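You operate a simulated robot arm through the tools that you are given. There is no shell and no other tool. Be economical: measure what you need, move in short steps, check, and stop when the job is done.

You run a simulated two-armed robot. Do the job below in one go: nothing can be reset, and whatever is moved stays where it is left.

## Task
On the top of the check bench, fold the blue cloth in half and then in half again.

It is judged by the outcome, as a careful person would: the job done as asked, and still so three seconds after it is handed in. It fails if anything else is knocked over, pushed out of place, dropped, spilled or broken. Flat cloth is picked up by pressing the open fingertips on it (5 to 10 N) and closing them slowly along it; thin cloth reads only 2 to 8 mm in the jaws.

## Robot
Two 7-joint arms with two-finger grippers on one trunk, on a base that drives. Base frame: it is fixed to the floor where the robot stands at the start and does not move with it; the origin is under the middle of the robot, x ahead of it, y to its left, z up; the surface under the hand at the start is at about z = 0.88. Readings come in m, degrees, newtons and seconds.
The left shoulder is at the start at [0.149, 0.216, 1.011], the right one opposite. With the tool pointing down near the work surface each hand reaches from about 0.1 to 0.88 m from the robot's upright axis, wherever it stands, measured 20 degrees to its own side. Places, roughly: top of the check bench [0.8, -0.9, 0.9]. Payload 3.18 kg a hand.
The tool frame of a hand sits at the grasp point between the pads (the TCP): z along the fingers, y along the line on which they close. The tips reach 0.03 m beyond it. The gripper opens to 0.144 m. The gripper's body begins 0.103 m behind the TCP.
Orientation is that of the tool frame in the base frame, as [roll, pitch, yaw] about the fixed x, y, z axes, in that order (R = Rz(yaw) Ry(pitch) Rx(roll)). With the fingers straight down and closing along the base's y, the tool's x points along the base's -x, its y along +y and its z along -z.

## Interface
- The arms move only by the tool move_arm. It takes "left_moves", "right_moves" or both (then of equal length, played together; a hand with none holds still); each is a list of rows, each a list of 7 numbers: the shift along the base's x, y, z in m, then the turn, a rotation vector about the base's x, y, z in degrees, then the finger opening in m, from 0 to 0.144. In form: [[dx, dy, dz, wx, wy, wz, claw], ...]. A call has 1 to 8 rows; each row shifts and turns the commanded pose from where the row before left it. A row lasts 0.2 s, in which the tool goes at most 0.05 m and 8.6 degrees; a call with a longer step from one row to the next is refused whole, and so is a gripper value outside its range. A pose out of reach is approached as far as the arm can. The call stops where the force on the tool passes 40 N (or 10 N more than at its start, if that is more) or the arm is blocked; 0.2 s more then pass. Each finger halts on what it meets, pressing with about 38 N; the grip force reading is that of the motor and also rises with nothing between the fingers. The clock runs only during rows and for 0.2 s after the last one: add rows that do not move to give the fingers time. It gives the time, the measured TCP pose, the force on the tool (base axes), the opening and the grip force at its end, in the units of the frame above (readings bear some noise), with the torque about the TCP (base axes, N m) and any sound that the robot's microphone picked up.
- Cameras (640 x 400 px; columns grow to the right, rows downward): "scene" is now at [0.2759, 0.0015, 1.184]; the picture's right is [-0.02, -1.00, 0.00], its down [-0.59, 0.01, -0.81] and it looks along [0.81, -0.02, -0.59] (base axes); focal length 214 px, centre (320, 200). "left" rides on the left gripper at [0.076, -0.016, -0.143] in its tool frame; the picture's right is [0.21, 0.98, 0.00], its down [-0.84, 0.18, -0.51] and it looks along [-0.50, 0.11, 0.86] (tool axes); focal length 218 px, centre (320, 200). "right" rides on the right gripper at [0.076, 0.016, -0.143] in its tool frame; the picture's right is [-0.21, 0.98, 0.00], its down [-0.84, -0.18, -0.51] and it looks along [-0.50, -0.11, 0.86] (tool axes); focal length 218 px, centre (320, 200). There is no depth. A picture from a camera that has moved, and an enlarged one, comes with that camera's place and axes in the base frame and with its lens. The place of the scene camera against the robot may be out by one fixed shift of up to 0.018 m in any direction.
- grab_frame(camera): a new picture of that camera. No time passes.
- move_column(by): slides the trunk up (or, below 0, down) by that many m; the arms and the scene camera ride with it, the base frame stays. It gives what a move gives, with no picture.
- roll_base(legs): drives the robot by 1 to 6 legs, each [ahead, left, turn to the left] in m, m and degrees, along the robot's own axes; the way and the turn of a leg run together, so that a leg with both is an arc; at most 1.5 m and 180 degrees a leg. The arms and the cameras ride along, it lands a little off, and it stops where it bumps. It gives what a move gives.
- pan_tilt(pan, tilt): turns the head with the scene camera to pan (to the left, within 80 degrees either way) and tilt (down, from -29 to 69), counted from straight ahead of the robot. It gives what a move gives.
- inspect(camera, box): a new picture of the part [left, top, right, bottom] of that camera's present view, enlarged. No time passes.
- finish_job(): hands the job in; it is judged then, once.

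Go step by step. Nothing tells you exact positions but the pictures and the camera data: compare them with the known pose of the tool, close in by small moves and look again before you grip or let go. The budget is 120 turns and 100 pictures, counting those below and the enlarged ones. Unless the task says otherwise, let go and move clear before handing in, and close with one line.

The tools are called after "Request:" as name(argument=value, ...) on one line, values as JSON. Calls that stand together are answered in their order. move_arm: Moves the arms, as the interface text tells. Its arguments: {"type":"object","properties":{"left_moves":{"type":"array","items":{"type":"array","items":{"type":"number"}}},"right_moves":{"type":"array","items":{"type":"array","items":{"type":"number"}}}},"required":[]} The other tools are called the same way: move_column (by) slides the trunk up or down; roll_base (legs) drives the base; pan_tilt (pan, tilt) turns the head that bears the scene camera; grab_frame (camera) takes a picture; inspect (camera, box) takes an enlarged picture of a part of a camera's view; finish_job () hands the job in.

At the start:

```text
t: 0.0
left_tcp_pos: [0.6039, 0.1918, 1.0166]
left_orientation: [180.0, 0.0, 180.0]
left_wrist_force: [-1.2, -0.4, -0.1]
left_torque: [0.01, 0.03, 0.04]
left_opening: 0.144
left_finger_force: 0.0
right_tcp_pos: [0.4402, -0.2282, 1.0818]
right_orientation: [179.9, -0.1, -180.0]
right_wrist_force: [0.0, 0.3, -0.4]
right_torque: [-0.01, 0.01, -0.03]
right_opening: 0.144
right_finger_force: 0.0
trunk travel left (down, up): [-0.1, 0.269]
robot x, y, heading: [0.0029, 0.0024, -0.2]
head pan, tilt: [-1.1, 36.4]
```

scene: 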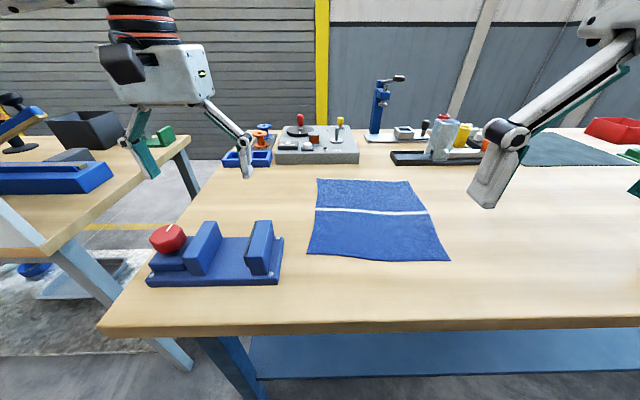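
right: 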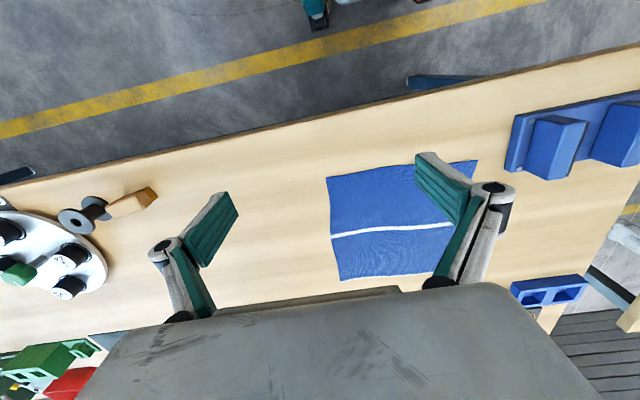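
left: 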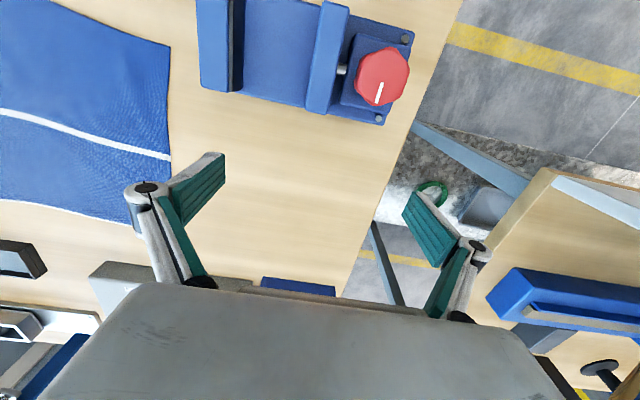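

I see a blue cloth with a white stripe on the bench ahead. I need to check whether this bench is the check bench (around [0.8, -0.9]), so I'll look right.

Request:
pan_tilt(pan=-45, tilt=30)

Request:
grab_frame(camera="scene")

```text
t: 1.1
left_tcp_pos: [0.604, 0.1917, 1.016]
left_orientation: [180.0, 0.1, -180.0]
left_wrist_force: [-0.8, 0.7, -1.1]
left_torque: [0.01, -0.01, 0.0]
left_opening: 0.144
left_finger_force: 0.1
right_tcp_pos: [0.4398, -0.2277, 1.0821]
right_orientation: [180.0, 0.0, -180.0]
right_wrist_force: [0.0, -0.2, 0.6]
right_torque: [-0.02, 0.03, 0.03]
right_opening: 0.1441
right_finger_force: 0.1
trunk travel left (down, up): [-0.1, 0.269]
robot x, y, heading: [-0.0012, 0.0009, 0.1]
head pan, tilt: [-45.0, 30.0]
```

```text
96 pictures are left
camera scene: at [0.2526, -0.0607, 1.1939], right [-0.71, -0.71, 0.0], down [-0.35, 0.35, -0.87], along [0.61, -0.61, -0.5], focal length 214 px, centre (320, 200)
```

scene: 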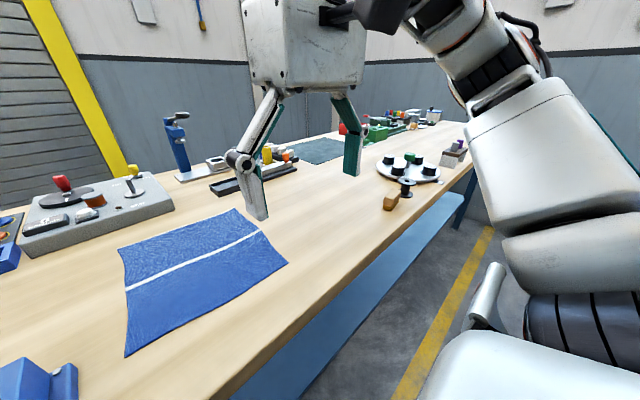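

One long bench runs under everything, so the cloth is already on the check bench, about 0.25 m square, spanning roughly x 0.51–0.80, y 0.02–-0.25 and turned about -5.5°. I'll raise the left hand, shift the base right to be centred on the cloth, and look again.

Request:
move_arm(left_moves=[[-0.02, 0, 0.04, 0, 0, 0, 0.06], [-0.04, 0, 0.03, 0, 0, 0, 0.06], [-0.04, 0, 0, 0, 0, 0, 0.06]], right_moves=[[0, -0.01, 0, 0, 0, 0, 0.06], [0, 0, 0, 0, 0, 0, 0.06], [0, 0, 0, 0, 0, 0, 0.06]])

Request:
roll_base(legs=[[0, -0.115, 0]])

Request:
pan_tilt(pan=0, tilt=45)

Request:
grab_frame(camera="scene")

Request:
grab_frame(camera="left")

Request:
grab_frame(camera="right")

```text
t: 1.9
left_tcp_pos: [0.56, 0.2092, 1.0102]
left_orientation: [180.0, 0.4, -179.8]
left_wrist_force: [0.8, -0.4, 0.3]
left_torque: [0.04, 0.06, 0.0]
left_opening: 0.0598
left_finger_force: 0.0
left hand out of reach, approached as far as the arm can: row 1, 2, 3
right_tcp_pos: [0.4406, -0.238, 1.0812]
right_orientation: [-180.0, -0.1, -180.0]
right_wrist_force: [0.8, -0.5, 0.0]
right_torque: [0.05, 0.02, 0.02]
right_opening: 0.0603
right_finger_force: 0.1
trunk travel left (down, up): [-0.1, 0.269]
robot x, y, heading: [-0.0024, -0.0022, -0.0]
head pan, tilt: [-45.0, 30.0]
```

```text
t: 3.6
left_tcp_pos: [0.5588, 0.0956, 1.0107]
left_orientation: [-179.8, 0.5, -179.6]
left_wrist_force: [0.3, -0.5, -0.3]
left_torque: [0.0, 0.04, 0.0]
left_opening: 0.0601
left_finger_force: 0.0
right_tcp_pos: [0.4397, -0.3524, 1.0811]
right_orientation: [179.9, 0.0, -179.9]
right_wrist_force: [0.3, -0.2, -0.7]
right_torque: [0.02, -0.02, -0.02]
right_opening: 0.0602
right_finger_force: 0.0
trunk travel left (down, up): [-0.1, 0.269]
robot x, y, heading: [0.0016, -0.1143, -0.1]
head pan, tilt: [-45.0, 30.0]
```

```text
t: 4.7
left_tcp_pos: [0.5591, 0.095, 1.0103]
left_orientation: [-179.9, 0.4, -179.7]
left_wrist_force: [-0.6, 0.0, 0.6]
left_torque: [0.01, -0.01, 0.01]
left_opening: 0.0601
left_finger_force: 0.0
right_tcp_pos: [0.4392, -0.3508, 1.0822]
right_orientation: [-180.0, 0.0, -180.0]
right_wrist_force: [-0.1, -0.1, -0.7]
right_torque: [-0.03, 0.0, -0.02]
right_opening: 0.0601
right_finger_force: 0.1
trunk travel left (down, up): [-0.1, 0.269]
robot x, y, heading: [-0.0001, -0.116, 0.2]
head pan, tilt: [0.0, 45.0]
```

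```text
95 pictures are left
camera scene: at [0.27, -0.1108, 1.1713], right [0.0, -1.0, 0.0], down [-0.71, 0.0, -0.71], along [0.71, 0.0, -0.71], focal length 214 px, centre (320, 200)
```

scene: 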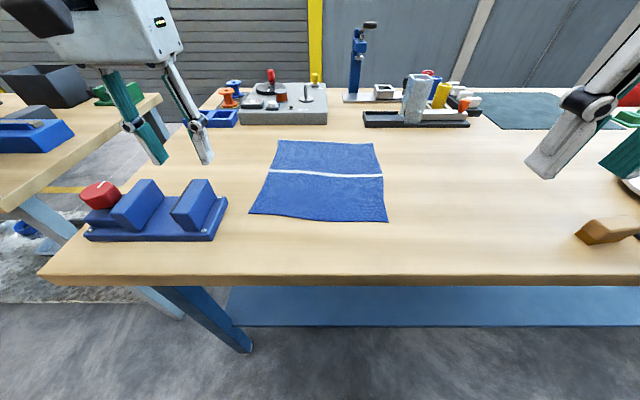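

```text
94 pictures are left
camera left: at [0.4816, 0.0782, 1.1517], right [-0.21, 0.98, 0.0], down [0.84, 0.19, 0.51], along [0.5, 0.11, -0.86], focal length 218 px, centre (320, 200)
```

left: 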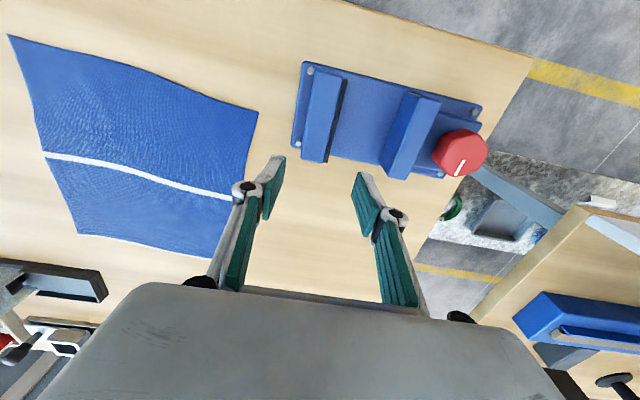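

```text
93 pictures are left
camera right: at [0.3642, -0.3353, 1.224], right [0.21, 0.98, 0.0], down [0.84, -0.18, 0.51], along [0.5, -0.1, -0.86], focal length 218 px, centre (320, 200)
```

right: 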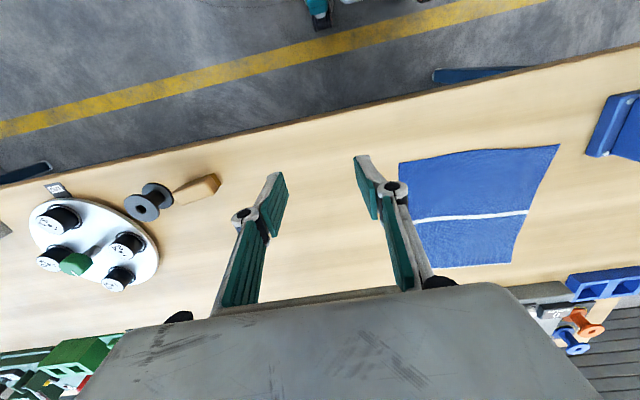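

Wrist cameras put the near corners at about (0.538, 0.016) and (0.517, -0.233), and the far edge at x≈0.78–0.795. I'll bring both hands over points just inside the near corners, turned to match the cloth, starting with a small move to learn how the commanded pose carries over.

Request:
move_arm(left_moves=[[0, -0.03, 0, 0, 0, 0, 0.04], [0, -0.03, 0, 0, 0, -2.5, 0.04], [0, -0.03, 0, 0, 0, -2.2, 0.04]], right_moves=[[0.03, 0.03, -0.02, 0, 0, 0, 0.04], [0.03, 0.03, -0.02, 0, 0, -2.5, 0.04], [0.03, 0.03, -0.02, 0, 0, -2.2, 0.04]])

```text
t: 5.5
left_tcp_pos: [0.5609, 0.0032, 1.0082]
left_orientation: [-179.8, 0.3, 175.6]
left_wrist_force: [0.2, -0.6, -0.3]
left_torque: [-0.01, 0.01, 0.01]
left_opening: 0.0399
left_finger_force: 0.0
right_tcp_pos: [0.5303, -0.2622, 1.0223]
right_orientation: [180.0, -0.2, 175.2]
right_wrist_force: [0.9, -1.1, -0.8]
right_torque: [0.05, 0.05, 0.0]
right_opening: 0.0403
right_finger_force: 0.0
trunk travel left (down, up): [-0.1, 0.269]
robot x, y, heading: [-0.0026, -0.1139, 0.2]
head pan, tilt: [0.0, 45.0]
```

The moves follow well and start from the measured pose. Next I lower both hands to about 2 cm above the cloth at the chosen points.

Request:
move_arm(left_moves=[[-0.006, -0.012, -0.025, 0, 0, 0, 0.04], [-0.006, -0.011, -0.025, 0, 0, 0, 0.04], [0, 0, -0.026, 0.2, 0, 0, 0.04]], right_moves=[[0.002, 0.03, -0.03, 0, 0, 0, 0.04], [0.002, 0.033, -0.03, 0, 0, 0, 0.04], [0, 0, -0.03, 0, 0, 0, 0.04]])

Request:
grab_frame(camera="left")

Request:
grab_frame(camera="right")

Request:
grab_frame(camera="scene")

```text
t: 6.3
left_tcp_pos: [0.5469, -0.0199, 0.9314]
left_orientation: [179.8, 0.3, 175.4]
left_wrist_force: [0.2, -0.4, 0.5]
left_torque: [0.02, 0.05, 0.0]
left_opening: 0.04
left_finger_force: 0.1
right_tcp_pos: [0.5368, -0.1995, 0.9327]
right_orientation: [180.0, -0.1, 175.3]
right_wrist_force: [-0.3, 0.1, -0.8]
right_torque: [0.01, 0.05, 0.0]
right_opening: 0.04
right_finger_force: 0.1
trunk travel left (down, up): [-0.1, 0.269]
robot x, y, heading: [-0.0011, -0.1128, 0.1]
head pan, tilt: [0.0, 45.0]
```

```text
92 pictures are left
camera left: at [0.4693, -0.0304, 1.0735], right [-0.13, 0.99, 0.0], down [0.85, 0.11, 0.51], along [0.51, 0.07, -0.86], focal length 218 px, centre (320, 200)
```

left: 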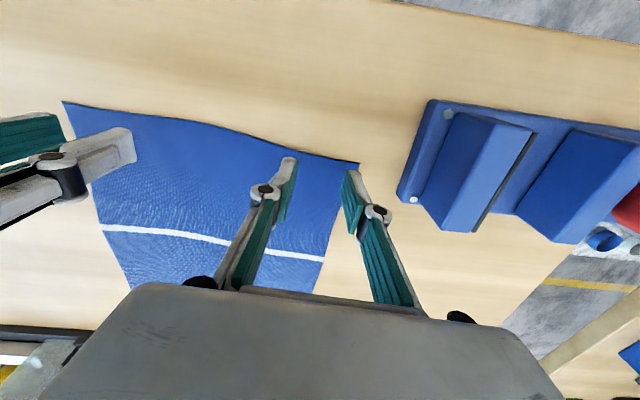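

```text
91 pictures are left
camera right: at [0.463, -0.1775, 1.0744], right [0.29, 0.96, 0.0], down [0.83, -0.25, 0.51], along [0.48, -0.15, -0.86], focal length 218 px, centre (320, 200)
```

right: 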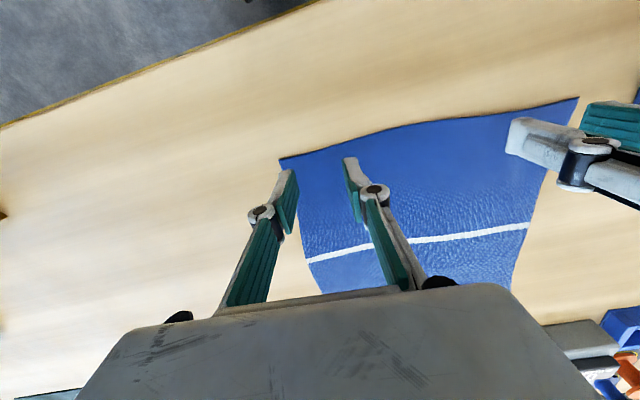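

```text
90 pictures are left
camera scene: at [0.2714, -0.111, 1.1707], right [0.0, -1.0, 0.0], down [-0.71, 0.0, -0.71], along [0.71, 0.0, -0.71], focal length 214 px, centre (320, 200)
```

scene: 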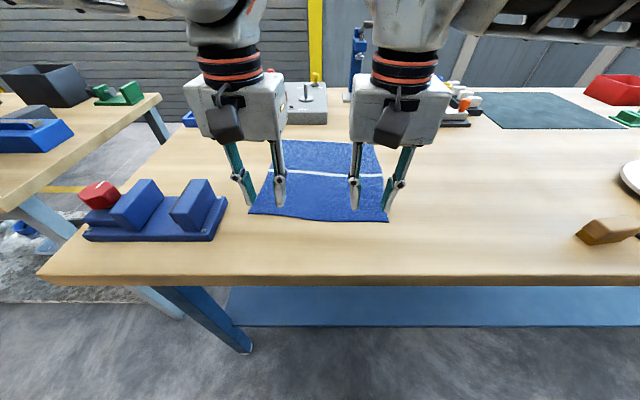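

Corner estimates are confirmed. I'll narrow the openings to 0.03 so both fingertips are on the cloth, and lower until there is light contact.

Request:
move_arm(left_moves=[[0.004, -0.002, -0.008, 0, 0, 0, 0.03], [0, 0, -0.007, 0, 0, 0, 0.03], [0, 0, -0.003, 0, 0, 0, 0.03]], right_moves=[[0.0, 0.001, -0.009, 0, 0, 0, 0.03], [0, 0, -0.007, 0, 0, 0, 0.03], [0, 0, -0.003, 0, 0, 0, 0.03]])

```text
t: 7.1
left_tcp_pos: [0.552, -0.02, 0.9162]
left_orientation: [179.9, 0.4, 175.6]
left_wrist_force: [0.2, -0.4, 0.2]
left_torque: [0.0, -0.01, 0.0]
left_opening: 0.0299
left_finger_force: 0.1
right_tcp_pos: [0.5358, -0.1993, 0.9122]
right_orientation: [180.0, 0.0, 175.4]
right_wrist_force: [0.0, -0.2, -0.6]
right_torque: [0.04, 0.01, 0.02]
right_opening: 0.0297
right_finger_force: 0.0
trunk travel left (down, up): [-0.1, 0.269]
robot x, y, heading: [0.0012, -0.1134, 0.0]
head pan, tilt: [0.0, 45.0]
```

Request:
move_arm(left_moves=[[0, 0, -0.003, 0, 0, 0, 0.03], [0, 0, -0.002, 0, 0, 0, 0.03]], right_moves=[[0, 0, -0.001, 0, 0, 0, 0.03], [0, 0, -0.001, 0, 0, 0, 0.03]])

```text
t: 7.7
left_tcp_pos: [0.5503, -0.0198, 0.9107]
left_orientation: [179.9, 0.5, 175.5]
left_wrist_force: [-0.1, 0.0, 0.5]
left_torque: [0.01, -0.03, -0.02]
left_opening: 0.0299
left_finger_force: 0.0
right_tcp_pos: [0.5354, -0.1979, 0.9112]
right_orientation: [-180.0, -0.1, 175.4]
right_wrist_force: [0.5, -0.9, 1.2]
right_torque: [0.0, 0.01, 0.0]
right_opening: 0.0299
right_finger_force: 0.1
trunk travel left (down, up): [-0.1, 0.269]
robot x, y, heading: [-0.0032, -0.1116, 0.0]
head pan, tilt: [0.0, 45.0]
```

Request:
move_arm(left_moves=[[0, 0, -0.002, 0, 0, 0, 0.03], [0, 0, 0, 0, 0, 0, 0.03]], right_moves=[[0, 0, -0.002, 0, 0, 0, 0.03], [0, 0, 0, 0, 0, 0, 0.03]])

```text
t: 8.3
left_tcp_pos: [0.5515, -0.0201, 0.9105]
left_orientation: [-180.0, 0.5, 175.6]
left_wrist_force: [1.1, -0.1, 5.0]
left_torque: [-0.04, -0.01, 0.01]
left_opening: 0.0296
left_finger_force: 0.1
right_tcp_pos: [0.5337, -0.197, 0.9107]
right_orientation: [179.9, 0.2, 175.4]
right_wrist_force: [1.6, -0.8, 10.6]
right_torque: [-0.09, 0.02, 0.0]
right_opening: 0.03
right_finger_force: 0.0
trunk travel left (down, up): [-0.1, 0.269]
robot x, y, heading: [-0.0016, -0.1131, 0.2]
head pan, tilt: [0.0, 45.0]
```

Left presses with 5 N and right with 10 N. Now I close slowly while holding the pressure.

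Request:
move_arm(left_moves=[[0, 0, -0.001, 0, 0, 0, 0.026], [0, 0, 0, 0, 0, 0, 0.022], [0, 0, 0, 0, 0, 0, 0.018], [0, 0, 0, 0, 0, 0, 0.014], [0, 0, 0, 0, 0, 0, 0.01], [0, 0, 0, 0, 0, 0, 0.006], [0, 0, 0, 0, 0, 0, 0.002], [0, 0, 0, 0, 0, 0, 0]], right_moves=[[0, 0, 0, 0, 0, 0, 0.026], [0, 0, 0, 0, 0, 0, 0.022], [0, 0, 0, 0, 0, 0, 0.018], [0, 0, 0, 0, 0, 0, 0.014], [0, 0, 0, 0, 0, 0, 0.01], [0, 0, 0, 0, 0, 0, 0.006], [0, 0, 0, 0, 0, 0, 0.002], [0, 0, 0, 0, 0, 0, 0]])

Request:
grab_frame(camera="left")

Request:
grab_frame(camera="right")

```text
t: 10.1
left_tcp_pos: [0.5501, -0.0194, 0.9089]
left_orientation: [179.9, 0.4, 175.6]
left_wrist_force: [-0.1, 0.3, 1.4]
left_torque: [0.02, 0.02, -0.05]
left_opening: 0.0
left_finger_force: 30.5
right_tcp_pos: [0.534, -0.1967, 0.9098]
right_orientation: [-180.0, 0.0, 175.4]
right_wrist_force: [0.4, 3.3, 17.4]
right_torque: [0.15, -0.15, 0.0]
right_opening: 0.0001
right_finger_force: 31.1
trunk travel left (down, up): [-0.1, 0.269]
robot x, y, heading: [0.0024, -0.1103, -0.1]
head pan, tilt: [0.0, 45.0]
```

```text
89 pictures are left
camera left: at [0.4722, -0.0306, 1.0493], right [-0.13, 0.99, 0.0], down [0.85, 0.11, 0.51], along [0.51, 0.07, -0.86], focal length 218 px, centre (320, 200)
```

left: 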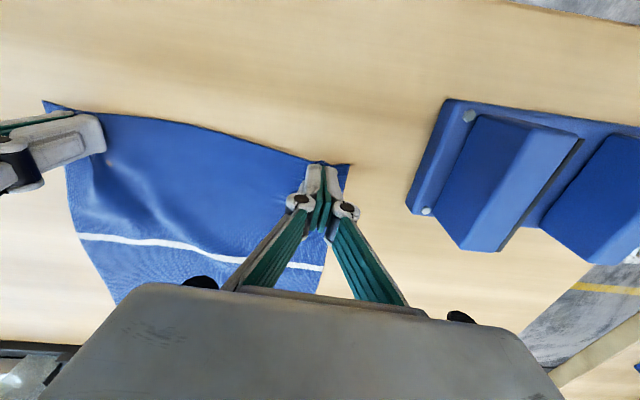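

```text
88 pictures are left
camera right: at [0.4598, -0.1745, 1.0517], right [0.29, 0.96, 0.0], down [0.83, -0.25, 0.51], along [0.49, -0.15, -0.86], focal length 218 px, centre (320, 200)
```

right: 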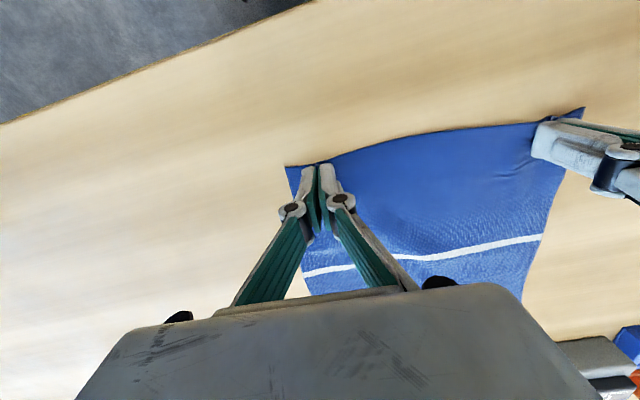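

The openings read 0.000, so the cloth probably slipped under the tips. I'll lift 15 mm to check.

Request:
move_arm(left_moves=[[0, 0, 0.01, 0, 0, 0, 0], [0, 0, 0.01, 0, 0, 0, 0]], right_moves=[[0, 0, 0.01, 0, 0, 0, 0], [0, 0, 0.01, 0, 0, 0, 0]])

Request:
grab_frame(camera="left")

Request:
grab_frame(camera="right")

```text
t: 10.7
left_tcp_pos: [0.5499, -0.0193, 0.928]
left_orientation: [179.9, 0.4, 175.6]
left_wrist_force: [0.0, -1.1, 0.0]
left_torque: [-0.05, -0.01, -0.01]
left_opening: 0.0
left_finger_force: 30.9
right_tcp_pos: [0.5346, -0.1968, 0.9293]
right_orientation: [-180.0, 0.0, 175.4]
right_wrist_force: [-1.6, -0.5, 6.9]
right_torque: [0.06, 0.04, 0.01]
right_opening: 0.0002
right_finger_force: 29.6
trunk travel left (down, up): [-0.1, 0.269]
robot x, y, heading: [0.0034, -0.1128, 0.4]
head pan, tilt: [0.0, 45.0]
```

```text
87 pictures are left
camera left: at [0.4725, -0.0306, 1.0696], right [-0.13, 0.99, 0.0], down [0.85, 0.11, 0.51], along [0.51, 0.07, -0.86], focal length 218 px, centre (320, 200)
```

left: 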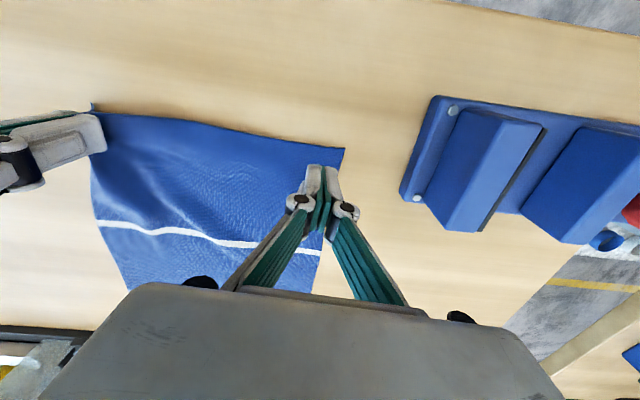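

```text
86 pictures are left
camera right: at [0.4601, -0.1747, 1.0716], right [0.29, 0.96, 0.0], down [0.83, -0.25, 0.51], along [0.49, -0.15, -0.86], focal length 218 px, centre (320, 200)
```

right: 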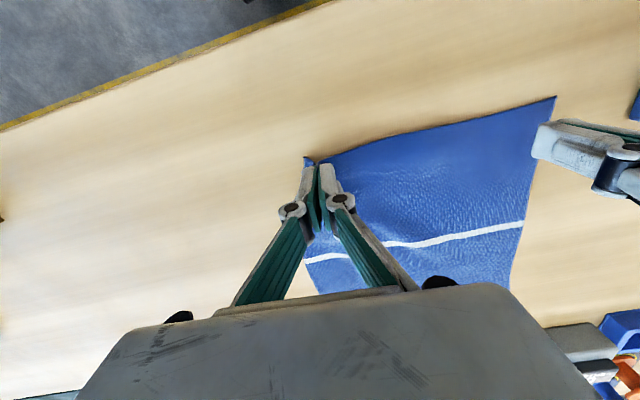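

Request:
inspect(camera="right", box=[240, 90, 440, 260])

Request:
inspect(camera="scene", box=[220, 120, 420, 245])

```text
2.35 times, centred on (340, 175) of right
camera zoom: at [0.4601, -0.1747, 1.0716], right [0.29, 0.96, 0.0], down [0.83, -0.25, 0.51], along [0.49, -0.15, -0.86], focal length 514 px, centre (273, 259)
```

zoom: 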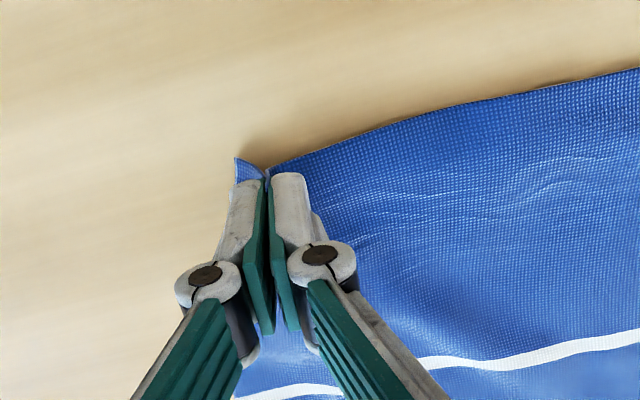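

```text
3.20 times, centred on (320, 182) of scene
camera zoom: at [0.2698, -0.1107, 1.1714], right [0.0, -1.0, 0.0], down [-0.71, 0.0, -0.71], along [0.71, 0.0, -0.71], focal length 686 px, centre (320, 256)
```

zoom: 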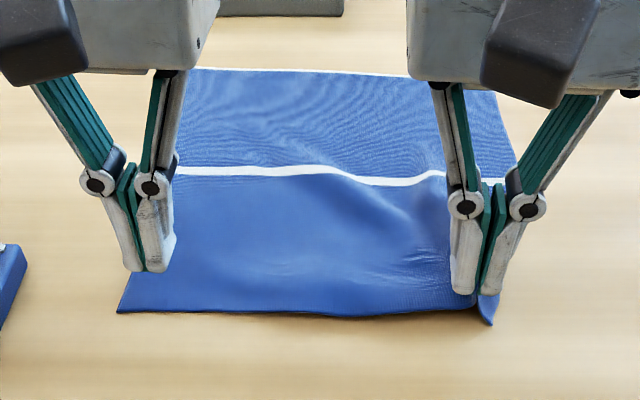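

The right hand does hold the cloth (corner is lifted), the left lost it for lack of pressure. I'll keep the right as is and retry the left at the shifted corner (~(0.529, -0.002)) with firmer pressing.

Request:
move_arm(left_moves=[[-0.008, -0.01, 0, 0, 0, 0, 0.03], [0, 0, -0.008, 0, 0, 0, 0.03], [0, 0, -0.008, 0, 0, 0, 0.03], [0, 0, -0.003, 0, 0, 0, 0.03], [0, 0, -0.001, 0, 0, 0, 0.03]])

Request:
grab_frame(camera="left")

```text
t: 11.9
left_tcp_pos: [0.5435, -0.0286, 0.9119]
left_orientation: [-179.9, 0.5, 175.6]
left_wrist_force: [-0.2, 1.8, 14.5]
left_torque: [0.06, 0.07, -0.02]
left_opening: 0.0298
left_finger_force: 0.1
right_tcp_pos: [0.5321, -0.1974, 0.9296]
right_orientation: [180.0, 0.1, 175.3]
right_wrist_force: [0.3, 0.9, 2.8]
right_torque: [0.01, -0.04, 0.02]
right_opening: 0.004
right_finger_force: 31.0
trunk travel left (down, up): [-0.1, 0.269]
robot x, y, heading: [-0.0019, -0.1151, 0.0]
head pan, tilt: [0.0, 45.0]
```

```text
83 pictures are left
camera left: at [0.4639, -0.0408, 1.0516], right [-0.13, 0.99, 0.0], down [0.85, 0.11, 0.52], along [0.51, 0.07, -0.86], focal length 218 px, centre (320, 200)
```

left: 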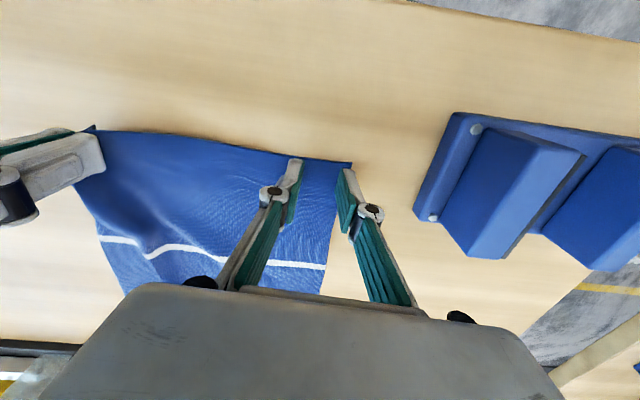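

The outer fingertip is too near the cloth's side. I'll lift a little, move 6 mm inward and press again.

Request:
move_arm(left_moves=[[0, 0, 0.006, 0, 0, 0, 0.028], [0, -0.008, 0, 0, 0, 0, 0.028], [0, 0, -0.004, 0, 0, 0, 0.028], [0, 0, -0.003, 0, 0, 0, 0.028], [0, 0, 0, 0, 0, 0, 0.028]])

Request:
inspect(camera="left", box=[240, 90, 440, 260])

```text
t: 13.1
left_tcp_pos: [0.5435, -0.0367, 0.9116]
left_orientation: [-180.0, 0.8, 175.7]
left_wrist_force: [2.5, 0.5, 24.2]
left_torque: [-0.01, 0.07, -0.04]
left_opening: 0.028
left_finger_force: 0.0
right_tcp_pos: [0.5331, -0.1967, 0.9327]
right_orientation: [-180.0, 0.3, 175.3]
right_wrist_force: [-0.1, 1.3, -0.7]
right_torque: [0.22, -0.05, 0.0]
right_opening: 0.0024
right_finger_force: 29.0
trunk travel left (down, up): [-0.1, 0.269]
robot x, y, heading: [0.0008, -0.1177, -0.2]
head pan, tilt: [0.0, 45.0]
```

```text
2.35 times, centred on (340, 175) of left
camera zoom: at [0.4636, -0.0488, 1.0514], right [-0.13, 0.99, 0.0], down [0.85, 0.12, 0.52], along [0.51, 0.07, -0.85], focal length 514 px, centre (273, 259)
```

zoom: 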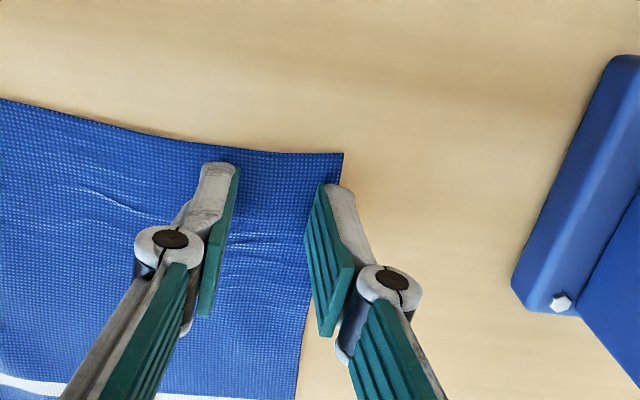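

Pressing a bit hard (24 N) and the outer tip straddles the side. I'll ease off, narrow to 0.02 and press again at lower force.

Request:
move_arm(left_moves=[[0, 0, 0.005, 0, 0, 0, 0.02], [-0.002, -0.002, 0, 0, 0, 0, 0.02], [0, 0, -0.004, 0, 0, 0, 0.02], [0, 0, -0.0015, 0, 0, 0, 0.02], [0, 0, 0, 0, 0, 0, 0.02]])

```text
t: 14.3
left_tcp_pos: [0.542, -0.0393, 0.9103]
left_orientation: [-180.0, 0.8, 175.7]
left_wrist_force: [5.5, 3.1, 28.4]
left_torque: [0.2, -0.01, 0.01]
left_opening: 0.0196
left_finger_force: 0.0
right_tcp_pos: [0.5328, -0.1969, 0.9307]
right_orientation: [179.9, 0.1, 175.4]
right_wrist_force: [0.5, -0.4, 1.4]
right_torque: [-0.04, 0.02, 0.01]
right_opening: 0.002
right_finger_force: 36.2
trunk travel left (down, up): [-0.1, 0.269]
robot x, y, heading: [0.0025, -0.1152, -0.1]
head pan, tilt: [0.0, 45.0]
```

Request:
move_arm(left_moves=[[0, 0, 0.002, 0, 0, 0, 0.02], [0, 0, 0, 0, 0, 0, 0.02]])

```text
t: 14.9
left_tcp_pos: [0.5411, -0.0393, 0.9106]
left_orientation: [179.9, 0.6, 175.6]
left_wrist_force: [5.0, 3.6, 25.2]
left_torque: [0.24, -0.03, -0.01]
left_opening: 0.0199
left_finger_force: 0.0
right_tcp_pos: [0.5328, -0.197, 0.9299]
right_orientation: [180.0, 0.1, 175.5]
right_wrist_force: [1.3, -2.2, 5.4]
right_torque: [0.0, -0.03, -0.05]
right_opening: 0.0
right_finger_force: 30.8
trunk travel left (down, up): [-0.1, 0.269]
robot x, y, heading: [-0.0019, -0.1157, -0.2]
head pan, tilt: [0.0, 45.0]
```

Request:
move_arm(left_moves=[[0, 0, 0.002, 0, 0, 0, 0.02], [0, 0, 0.001, 0, 0, 0, 0.02]])

```text
t: 15.5
left_tcp_pos: [0.5401, -0.0397, 0.9099]
left_orientation: [180.0, 0.1, 175.5]
left_wrist_force: [0.6, -2.6, 4.6]
left_torque: [-0.08, 0.03, 0.03]
left_opening: 0.0197
left_finger_force: 0.1
right_tcp_pos: [0.5331, -0.1979, 0.9284]
right_orientation: [179.9, -0.1, 175.4]
right_wrist_force: [-0.1, 2.2, 0.8]
right_torque: [0.06, -0.02, 0.01]
right_opening: 0.0012
right_finger_force: 28.2
trunk travel left (down, up): [-0.1, 0.269]
robot x, y, heading: [-0.0015, -0.1182, 0.0]
head pan, tilt: [0.0, 45.0]
```

Request:
move_arm(left_moves=[[0, 0, -0.001, 0, 0, 0, 0.017], [0, 0, 0, 0, 0, 0, 0.014], [0, 0, 0, 0, 0, 0, 0.011], [0, 0, 0, 0, 0, 0, 0.008], [0, 0, 0, 0, 0, 0, 0.005], [0, 0, 0, 0, 0, 0, 0.002], [0, 0, 0, 0, 0, 0, 0], [0, 0, 0, 0, 0, 0, 0]])

Request:
move_arm(left_moves=[[0, 0, 0.01, 0, 0, 0, 0], [0, 0, 0.01, 0, 0, 0, 0]])

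Request:
inspect(camera="scene", box=[220, 120, 420, 245])

```text
t: 17.3
left_tcp_pos: [0.5405, -0.0394, 0.9123]
left_orientation: [179.9, 0.3, 175.6]
left_wrist_force: [0.4, 0.8, 1.2]
left_torque: [-0.01, 0.0, 0.02]
left_opening: 0.0
left_finger_force: 30.8
right_tcp_pos: [0.5346, -0.199, 0.9283]
right_orientation: [-180.0, 0.0, 175.4]
right_wrist_force: [-1.0, -2.8, -3.7]
right_torque: [0.05, -0.02, -0.05]
right_opening: 0.0
right_finger_force: 26.3
trunk travel left (down, up): [-0.1, 0.269]
robot x, y, heading: [-0.0004, -0.1133, 0.2]
head pan, tilt: [0.0, 45.0]
```

```text
t: 17.9
left_tcp_pos: [0.54, -0.0393, 0.9314]
left_orientation: [179.9, 0.4, 175.6]
left_wrist_force: [0.1, -0.2, 0.3]
left_torque: [0.01, -0.01, -0.03]
left_opening: 0.0
left_finger_force: 30.4
right_tcp_pos: [0.5329, -0.1974, 0.9298]
right_orientation: [180.0, 0.0, 175.4]
right_wrist_force: [1.3, 1.9, 0.6]
right_torque: [0.03, 0.04, -0.02]
right_opening: 0.006
right_finger_force: 46.8
trunk travel left (down, up): [-0.1, 0.269]
robot x, y, heading: [0.0012, -0.1153, 0.1]
head pan, tilt: [0.0, 45.0]
```

```text
3.20 times, centred on (320, 182) of scene
camera zoom: at [0.2698, -0.1107, 1.1714], right [0.0, -1.0, 0.0], down [-0.71, 0.0, -0.71], along [0.71, 0.0, -0.71], focal length 686 px, centre (320, 256)
```

zoom: 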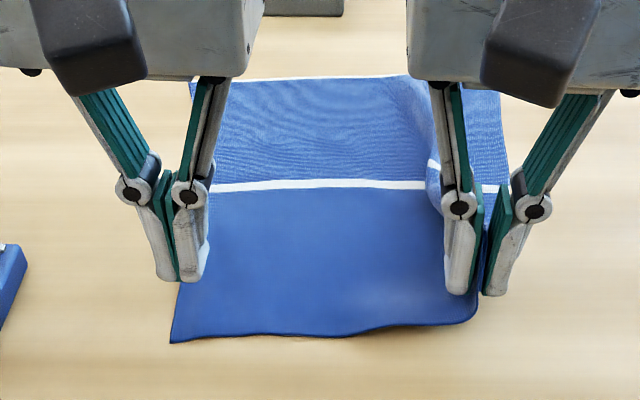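

The left slipped again because pressure faded as the tips closed, and the right now bunches a lot of cloth. I'll release, lift both, turn the hands ~±40° to pinch the corners diagonally (more clearance between hands), and reassess.

Request:
move_arm(left_moves=[[0, 0.01, 0.03, 0, 0, -8, 0], [0, 0.02, 0.02, 0, 0, -8, 0.03], [0, 0.02, 0, 0, 0, -8, 0.03], [0, 0, 0, 0, 0, -8, 0.03], [0, 0, 0, 0, 0, -4, 0.03]], right_moves=[[0, 0, -0.01, 0, 0, 0, 0.02], [0, 0, 0.0, 0, 0, 0, 0.06], [0, -0.01, 0.04, 0, 0, 8, 0.06], [0, -0.02, 0.02, 0, 0, 8, 0.05], [0, -0.02, 0, 0, 0, 8, 0.05]])

Request:
move_arm(right_moves=[[0, 0, 0, 0, 0, 8, 0.03], [0, 0, 0, 0, 0, 8, 0.03], [0, 0, 0, 0, 0, 4, 0.03]])

Request:
grab_frame(camera="scene")

Request:
grab_frame(camera="left")

Request:
grab_frame(camera="right")

```text
t: 19.1
left_tcp_pos: [0.5415, 0.0117, 0.9805]
left_orientation: [179.9, 0.4, 139.4]
left_wrist_force: [0.4, 0.3, 0.5]
left_torque: [0.01, 0.02, 0.01]
left_opening: 0.0298
left_finger_force: 0.1
right_tcp_pos: [0.5348, -0.2472, 0.9778]
right_orientation: [-180.0, -0.1, -160.5]
right_wrist_force: [-0.2, -0.4, -0.8]
right_torque: [0.0, -0.02, 0.03]
right_opening: 0.0501
right_finger_force: 0.1
trunk travel left (down, up): [-0.1, 0.269]
robot x, y, heading: [-0.0012, -0.1135, 0.3]
head pan, tilt: [0.0, 45.0]
```

```text
t: 19.9
left_tcp_pos: [0.5422, 0.0107, 0.9814]
left_orientation: [179.9, 0.4, 139.6]
left_wrist_force: [-0.7, 0.4, 0.9]
left_torque: [-0.02, -0.01, -0.02]
left_opening: 0.0299
left_finger_force: 0.0
right_tcp_pos: [0.533, -0.2472, 0.9788]
right_orientation: [180.0, -0.1, -152.6]
right_wrist_force: [-0.3, 1.2, 0.5]
right_torque: [-0.01, 0.02, -0.01]
right_opening: 0.0299
right_finger_force: 0.0
right hand out of reach, approached as far as the arm can: row 2, 3
trunk travel left (down, up): [-0.1, 0.269]
robot x, y, heading: [0.0, -0.1117, 0.1]
head pan, tilt: [0.0, 45.0]
```

```text
80 pictures are left
camera scene: at [0.27, -0.1107, 1.1713], right [0.0, -1.0, 0.0], down [-0.71, 0.0, -0.71], along [0.71, 0.0, -0.71], focal length 214 px, centre (320, 200)
```

scene: 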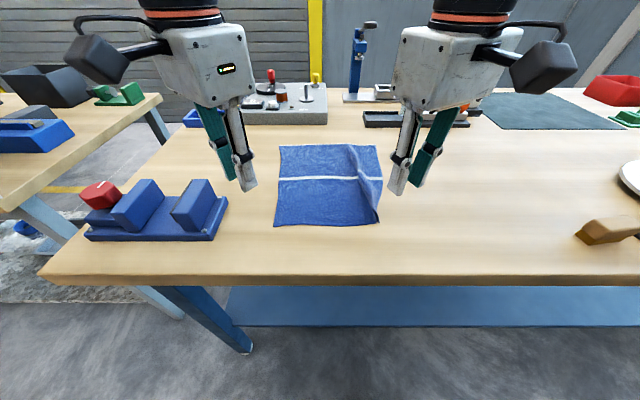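

```text
79 pictures are left
camera left: at [0.4725, 0.0477, 1.1224], right [0.48, 0.88, 0.0], down [0.76, -0.41, 0.51], along [0.45, -0.24, -0.86], focal length 218 px, centre (320, 200)
```

left: 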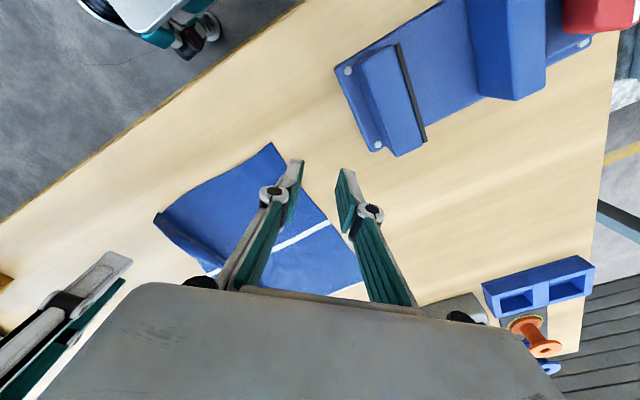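

```text
78 pictures are left
camera right: at [0.4595, -0.2677, 1.1211], right [-0.27, 0.96, 0.0], down [0.83, 0.23, 0.51], along [0.49, 0.13, -0.86], focal length 218 px, centre (320, 200)
```

right: 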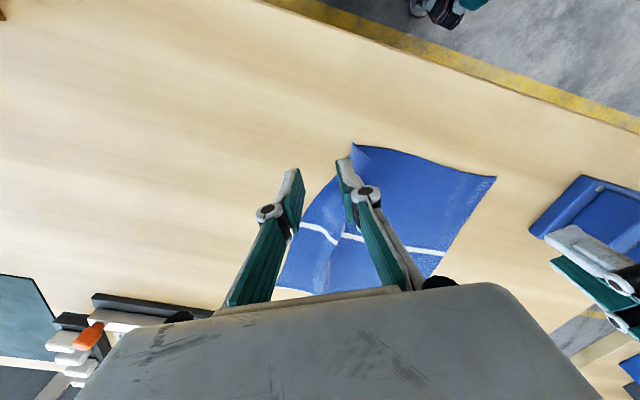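

Request:
inspect(camera="scene", box=[245, 120, 415, 240])

Request:
inspect(camera="right", box=[240, 120, 520, 300])

```text
3.33 times, centred on (330, 180) of scene
camera zoom: at [0.27, -0.1107, 1.1713], right [0.0, -1.0, 0.0], down [-0.71, 0.0, -0.71], along [0.71, 0.0, -0.71], focal length 715 px, centre (287, 267)
```

zoom: 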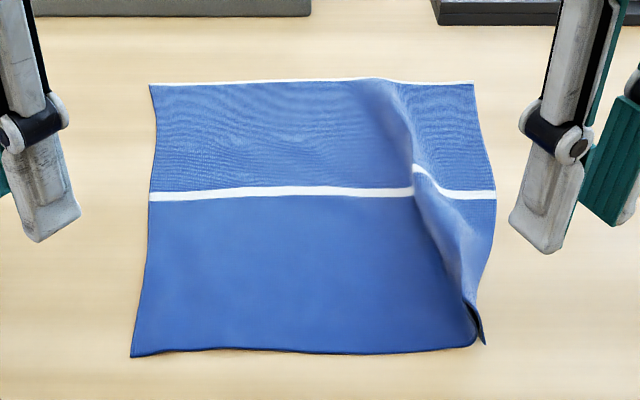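

```text
2.22 times, centred on (380, 210) of right
camera zoom: at [0.4595, -0.2677, 1.1211], right [-0.27, 0.96, 0.0], down [0.83, 0.23, 0.51], along [0.49, 0.13, -0.86], focal length 485 px, centre (187, 178)
```

zoom: 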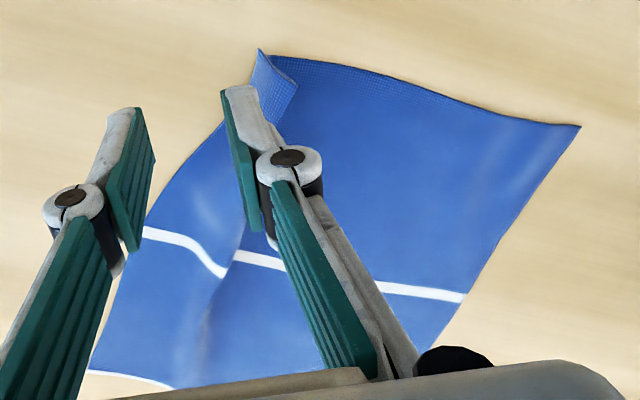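

A ridge remains along the cloth's right side. I'll use the closed right fingertips to press on the narrow strip right of the ridge and smooth it outward.

Request:
move_arm(right_moves=[[0.01, 0.012, -0.02, 0, 0, -8, 0], [0.01, 0.012, -0.02, 0, 0, -4, 0], [0, 0, -0.02, 0, 0, 0, 0], [0, 0, -0.007, 0, 0, 0, 0]])

Request:
grab_frame(camera="right")

```text
t: 20.9
left_tcp_pos: [0.5418, 0.012, 0.9821]
left_orientation: [179.8, 0.4, 139.6]
left_wrist_force: [-0.1, 0.4, 0.0]
left_torque: [0.0, 0.02, -0.05]
left_opening: 0.03
left_finger_force: 0.0
right_tcp_pos: [0.5543, -0.2227, 0.9108]
right_orientation: [-180.0, 0.0, -164.6]
right_wrist_force: [0.0, 0.5, -0.2]
right_torque: [-0.02, -0.01, -0.05]
right_opening: 0.0
right_finger_force: 30.3
trunk travel left (down, up): [-0.1, 0.269]
robot x, y, heading: [0.0022, -0.1164, 0.1]
head pan, tilt: [0.0, 45.0]
```

```text
75 pictures are left
camera right: at [0.4763, -0.2281, 1.0541], right [-0.06, 1.0, 0.0], down [0.86, 0.05, 0.51], along [0.51, 0.03, -0.86], focal length 218 px, centre (320, 200)
```

right: 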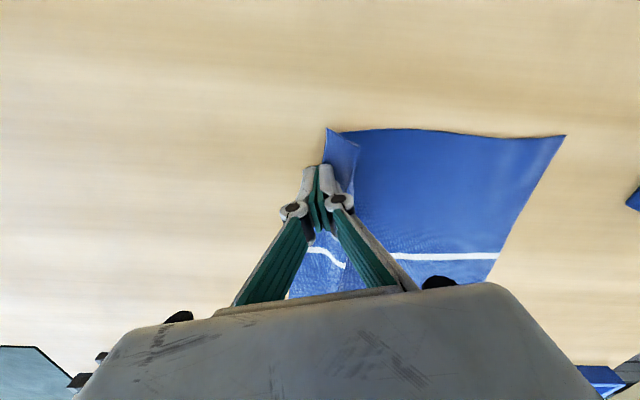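

Request:
move_arm(right_moves=[[0, 0, 0.008, 0, 0, 0, 0], [0, 0.009, 0, 0, 0, 0, 0], [0, 0, -0.006, 0, 0, 0, 0], [0, 0, -0.003, 0, 0, 0, 0], [0, -0.002, 0, 0, 0, 0, 0]])

Request:
move_arm(right_moves=[[0, -0.008, 0, 0, 0, 0, 0], [0, -0.008, 0, 0, 0, 0, 0], [0, -0.008, 0, 0, 0, 0, 0], [0, -0.008, 0, 0, 0, 0, 0]])

Request:
inspect(camera="scene", box=[245, 120, 415, 240])

```text
t: 22.1
left_tcp_pos: [0.5419, 0.0101, 0.9824]
left_orientation: [179.9, 0.4, 139.7]
left_wrist_force: [0.0, 0.3, -0.4]
left_torque: [0.0, 0.01, -0.01]
left_opening: 0.0298
left_finger_force: 0.0
right_tcp_pos: [0.5533, -0.2157, 0.912]
right_orientation: [-179.9, 0.0, -164.6]
right_wrist_force: [0.5, 0.3, 0.0]
right_torque: [-0.01, 0.01, 0.0]
right_opening: 0.0
right_finger_force: 31.1
trunk travel left (down, up): [-0.1, 0.269]
robot x, y, heading: [-0.0006, -0.1128, 0.3]
head pan, tilt: [0.0, 45.0]
```

```text
t: 23.1
left_tcp_pos: [0.5413, 0.0113, 0.9818]
left_orientation: [179.9, 0.5, 139.6]
left_wrist_force: [-0.1, -0.1, -0.1]
left_torque: [-0.01, 0.01, -0.05]
left_opening: 0.03
left_finger_force: 0.0
right_tcp_pos: [0.5539, -0.2499, 0.9112]
right_orientation: [-179.9, 0.0, -164.7]
right_wrist_force: [-0.3, 1.1, 1.2]
right_torque: [0.01, 0.01, 0.0]
right_opening: 0.0
right_finger_force: 30.5
trunk travel left (down, up): [-0.1, 0.269]
robot x, y, heading: [0.0006, -0.1144, 0.0]
head pan, tilt: [0.0, 45.0]
```

```text
3.33 times, centred on (330, 180) of scene
camera zoom: at [0.27, -0.1108, 1.1713], right [0.0, -1.0, 0.0], down [-0.71, 0.0, -0.71], along [0.71, 0.0, -0.71], focal length 715 px, centre (287, 267)
```

zoom: 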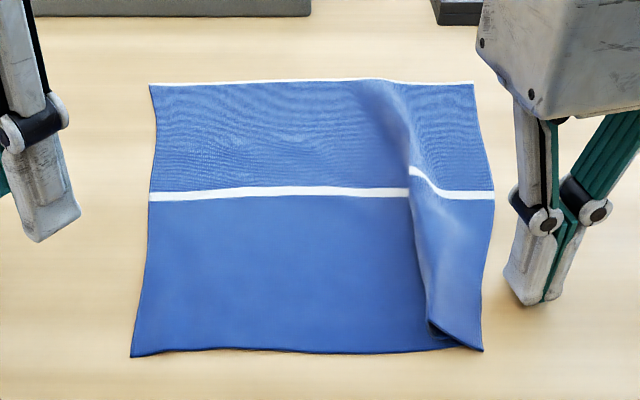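

No pressure was applied and the ridge only shifted. I'll set down on the flap just right of the ridge crest, press to ~8 N, and drag outward.

Request:
move_arm(right_moves=[[0, 0, 0.012, 0, 0, 0, 0], [-0.005, 0.022, 0.0, 0, 0, 0, 0], [-0.004, 0.022, 0, 0, 0, 0, 0], [0, 0, -0.01, 0, 0, 0, 0], [0, 0, -0.003, 0, 0, 0, 0], [0, 0, 0, 0, 0, 0, 0]])

Request:
inspect(camera="scene", box=[245, 120, 415, 240])

```text
t: 24.5
left_tcp_pos: [0.5414, 0.0103, 0.9816]
left_orientation: [179.9, 0.5, 139.7]
left_wrist_force: [0.3, 0.2, -0.3]
left_torque: [0.0, 0.0, 0.05]
left_opening: 0.03
left_finger_force: 0.3
right_tcp_pos: [0.5452, -0.2064, 0.9085]
right_orientation: [180.0, 0.0, -164.5]
right_wrist_force: [-0.5, -0.9, 1.8]
right_torque: [0.02, 0.01, 0.0]
right_opening: 0.0
right_finger_force: 31.3
trunk travel left (down, up): [-0.1, 0.269]
robot x, y, heading: [0.0006, -0.1102, 0.2]
head pan, tilt: [0.0, 45.0]
```

```text
3.33 times, centred on (330, 180) of scene
camera zoom: at [0.2699, -0.1107, 1.1714], right [0.0, -1.0, 0.0], down [-0.71, 0.0, -0.71], along [0.71, 0.0, -0.71], focal length 715 px, centre (287, 267)
```

zoom: 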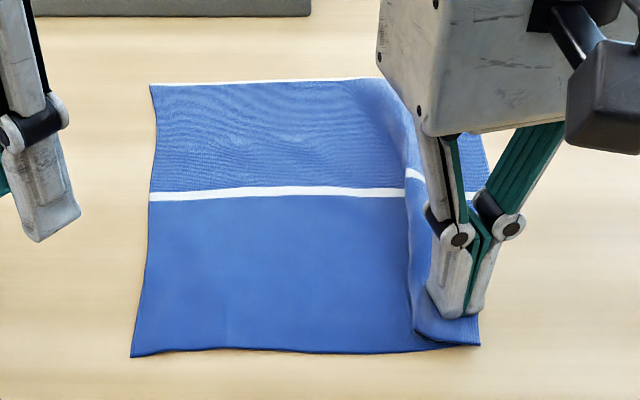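

Request:
move_arm(right_moves=[[0, 0, -0.0015, 0, 0, 0, 0], [0, 0, 0, 0, 0, 0, 0]])

Request:
move_arm(right_moves=[[0, -0.008, 0, 0, 0, 0, 0], [0, -0.008, 0, 0, 0, 0, 0], [0, -0.008, 0, 0, 0, 0, 0], [0, -0.008, 0, 0, 0, 0, 0]])

Request:
inspect(camera="scene", box=[245, 120, 415, 240])

```text
t: 25.1
left_tcp_pos: [0.5419, 0.0109, 0.9814]
left_orientation: [179.9, 0.4, 139.7]
left_wrist_force: [-0.1, -0.7, -0.5]
left_torque: [-0.01, -0.03, 0.0]
left_opening: 0.0297
left_finger_force: 0.1
right_tcp_pos: [0.5446, -0.2045, 0.9095]
right_orientation: [180.0, 0.1, -164.5]
right_wrist_force: [0.5, -1.7, 8.3]
right_torque: [-0.03, -0.03, 0.0]
right_opening: 0.0002
right_finger_force: 30.7
trunk travel left (down, up): [-0.1, 0.269]
robot x, y, heading: [0.0019, -0.1136, 0.1]
head pan, tilt: [0.0, 45.0]
```

```text
t: 26.1
left_tcp_pos: [0.541, 0.0098, 0.9811]
left_orientation: [179.9, 0.4, 139.6]
left_wrist_force: [-0.3, -1.8, 0.3]
left_torque: [0.01, 0.03, -0.01]
left_opening: 0.0297
left_finger_force: 0.1
right_tcp_pos: [0.546, -0.2357, 0.9093]
right_orientation: [179.9, -0.1, -164.6]
right_wrist_force: [0.2, 2.7, 10.0]
right_torque: [0.15, 0.01, 0.02]
right_opening: 0.0
right_finger_force: 30.2
trunk travel left (down, up): [-0.1, 0.269]
robot x, y, heading: [-0.0005, -0.1159, 0.3]
head pan, tilt: [0.0, 45.0]
```

```text
3.33 times, centred on (330, 180) of scene
camera zoom: at [0.2693, -0.1105, 1.1716], right [0.0, -1.0, 0.0], down [-0.71, 0.0, -0.71], along [0.71, 0.0, -0.71], focal length 715 px, centre (287, 267)
```

zoom: 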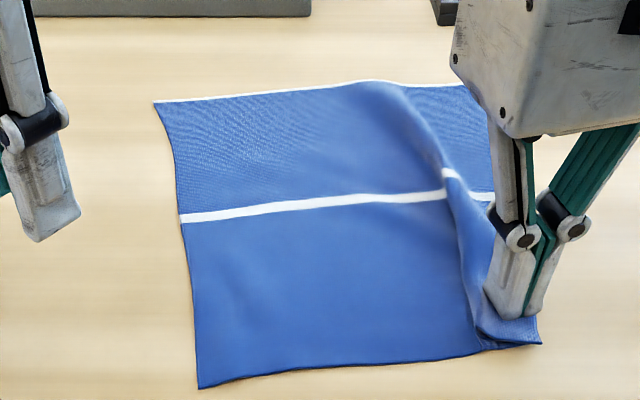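

The whole cloth slid and turned. I'll pin the cloth's left part with the left hand, then drag the right flap outward.

Request:
move_arm(left_moves=[[0.01, -0.03, 0, 0, 0, 0, 0.0], [0.01, -0.03, -0.01, 0, 0, 0, 0.0], [0.0, -0.02, -0.03, 0, 0, 0, 0.0], [0, 0, -0.025, 0, 0, 0, 0.0], [0, 0, -0.006, 0, 0, 0, 0], [0, 0, -0.002, 0, 0, 0, 0]])

```text
t: 27.5
left_tcp_pos: [0.5598, -0.0702, 0.9092]
left_orientation: [179.9, 0.4, 139.6]
left_wrist_force: [-0.5, 0.4, 0.0]
left_torque: [-0.04, 0.0, -0.02]
left_opening: 0.0001
left_finger_force: 30.9
right_tcp_pos: [0.5441, -0.2359, 0.9077]
right_orientation: [179.9, -0.1, -164.6]
right_wrist_force: [0.2, -1.0, 12.4]
right_torque: [0.07, 0.02, 0.0]
right_opening: 0.0001
right_finger_force: 30.9
trunk travel left (down, up): [-0.1, 0.269]
robot x, y, heading: [0.0033, -0.1125, -0.1]
head pan, tilt: [0.0, 45.0]
```

Request:
move_arm(left_moves=[[0, 0, -0.002, 0, 0, 0, 0], [0, 0, -0.001, 0, 0, 0, 0]])

Request:
move_arm(right_moves=[[-0.002, -0.008, 0, 0, 0, 0, 0], [-0.002, -0.008, 0, 0, 0, 0, 0], [-0.002, -0.008, 0, 0, 0, 0, 0], [-0.002, -0.008, 0, 0, 0, 0, 0]])

Request:
inspect(camera="scene", box=[245, 120, 415, 240])

```text
t: 28.1
left_tcp_pos: [0.5594, -0.0703, 0.9071]
left_orientation: [180.0, 0.6, 139.6]
left_wrist_force: [-1.7, 2.1, 15.4]
left_torque: [0.06, 0.09, 0.0]
left_opening: 0.0
left_finger_force: 30.2
right_tcp_pos: [0.5434, -0.2353, 0.9086]
right_orientation: [180.0, 0.0, -164.6]
right_wrist_force: [0.9, -0.8, 6.2]
right_torque: [0.02, -0.06, 0.04]
right_opening: 0.0
right_finger_force: 30.3
trunk travel left (down, up): [-0.1, 0.269]
robot x, y, heading: [0.0007, -0.1136, -0.1]
head pan, tilt: [0.0, 45.0]
```

```text
t: 29.1
left_tcp_pos: [0.5594, -0.0705, 0.9077]
left_orientation: [179.9, 0.5, 139.6]
left_wrist_force: [0.9, 1.2, 27.3]
left_torque: [0.09, 0.05, 0.02]
left_opening: 0.0
left_finger_force: 30.7
right_tcp_pos: [0.5361, -0.2696, 0.9099]
right_orientation: [180.0, 0.1, -164.6]
right_wrist_force: [-0.6, 0.6, 0.0]
right_torque: [0.01, -0.02, 0.01]
right_opening: 0.0
right_finger_force: 30.7
trunk travel left (down, up): [-0.1, 0.269]
robot x, y, heading: [0.0012, -0.115, 0.1]
head pan, tilt: [0.0, 45.0]
```

```text
3.33 times, centred on (330, 180) of scene
camera zoom: at [0.2681, -0.1107, 1.1721], right [0.0, -1.0, 0.0], down [-0.71, 0.0, -0.71], along [0.71, 0.0, -0.71], focal length 715 px, centre (287, 267)
```

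zoom: 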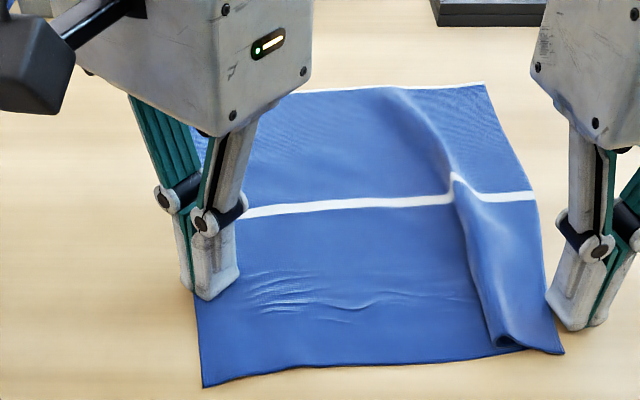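

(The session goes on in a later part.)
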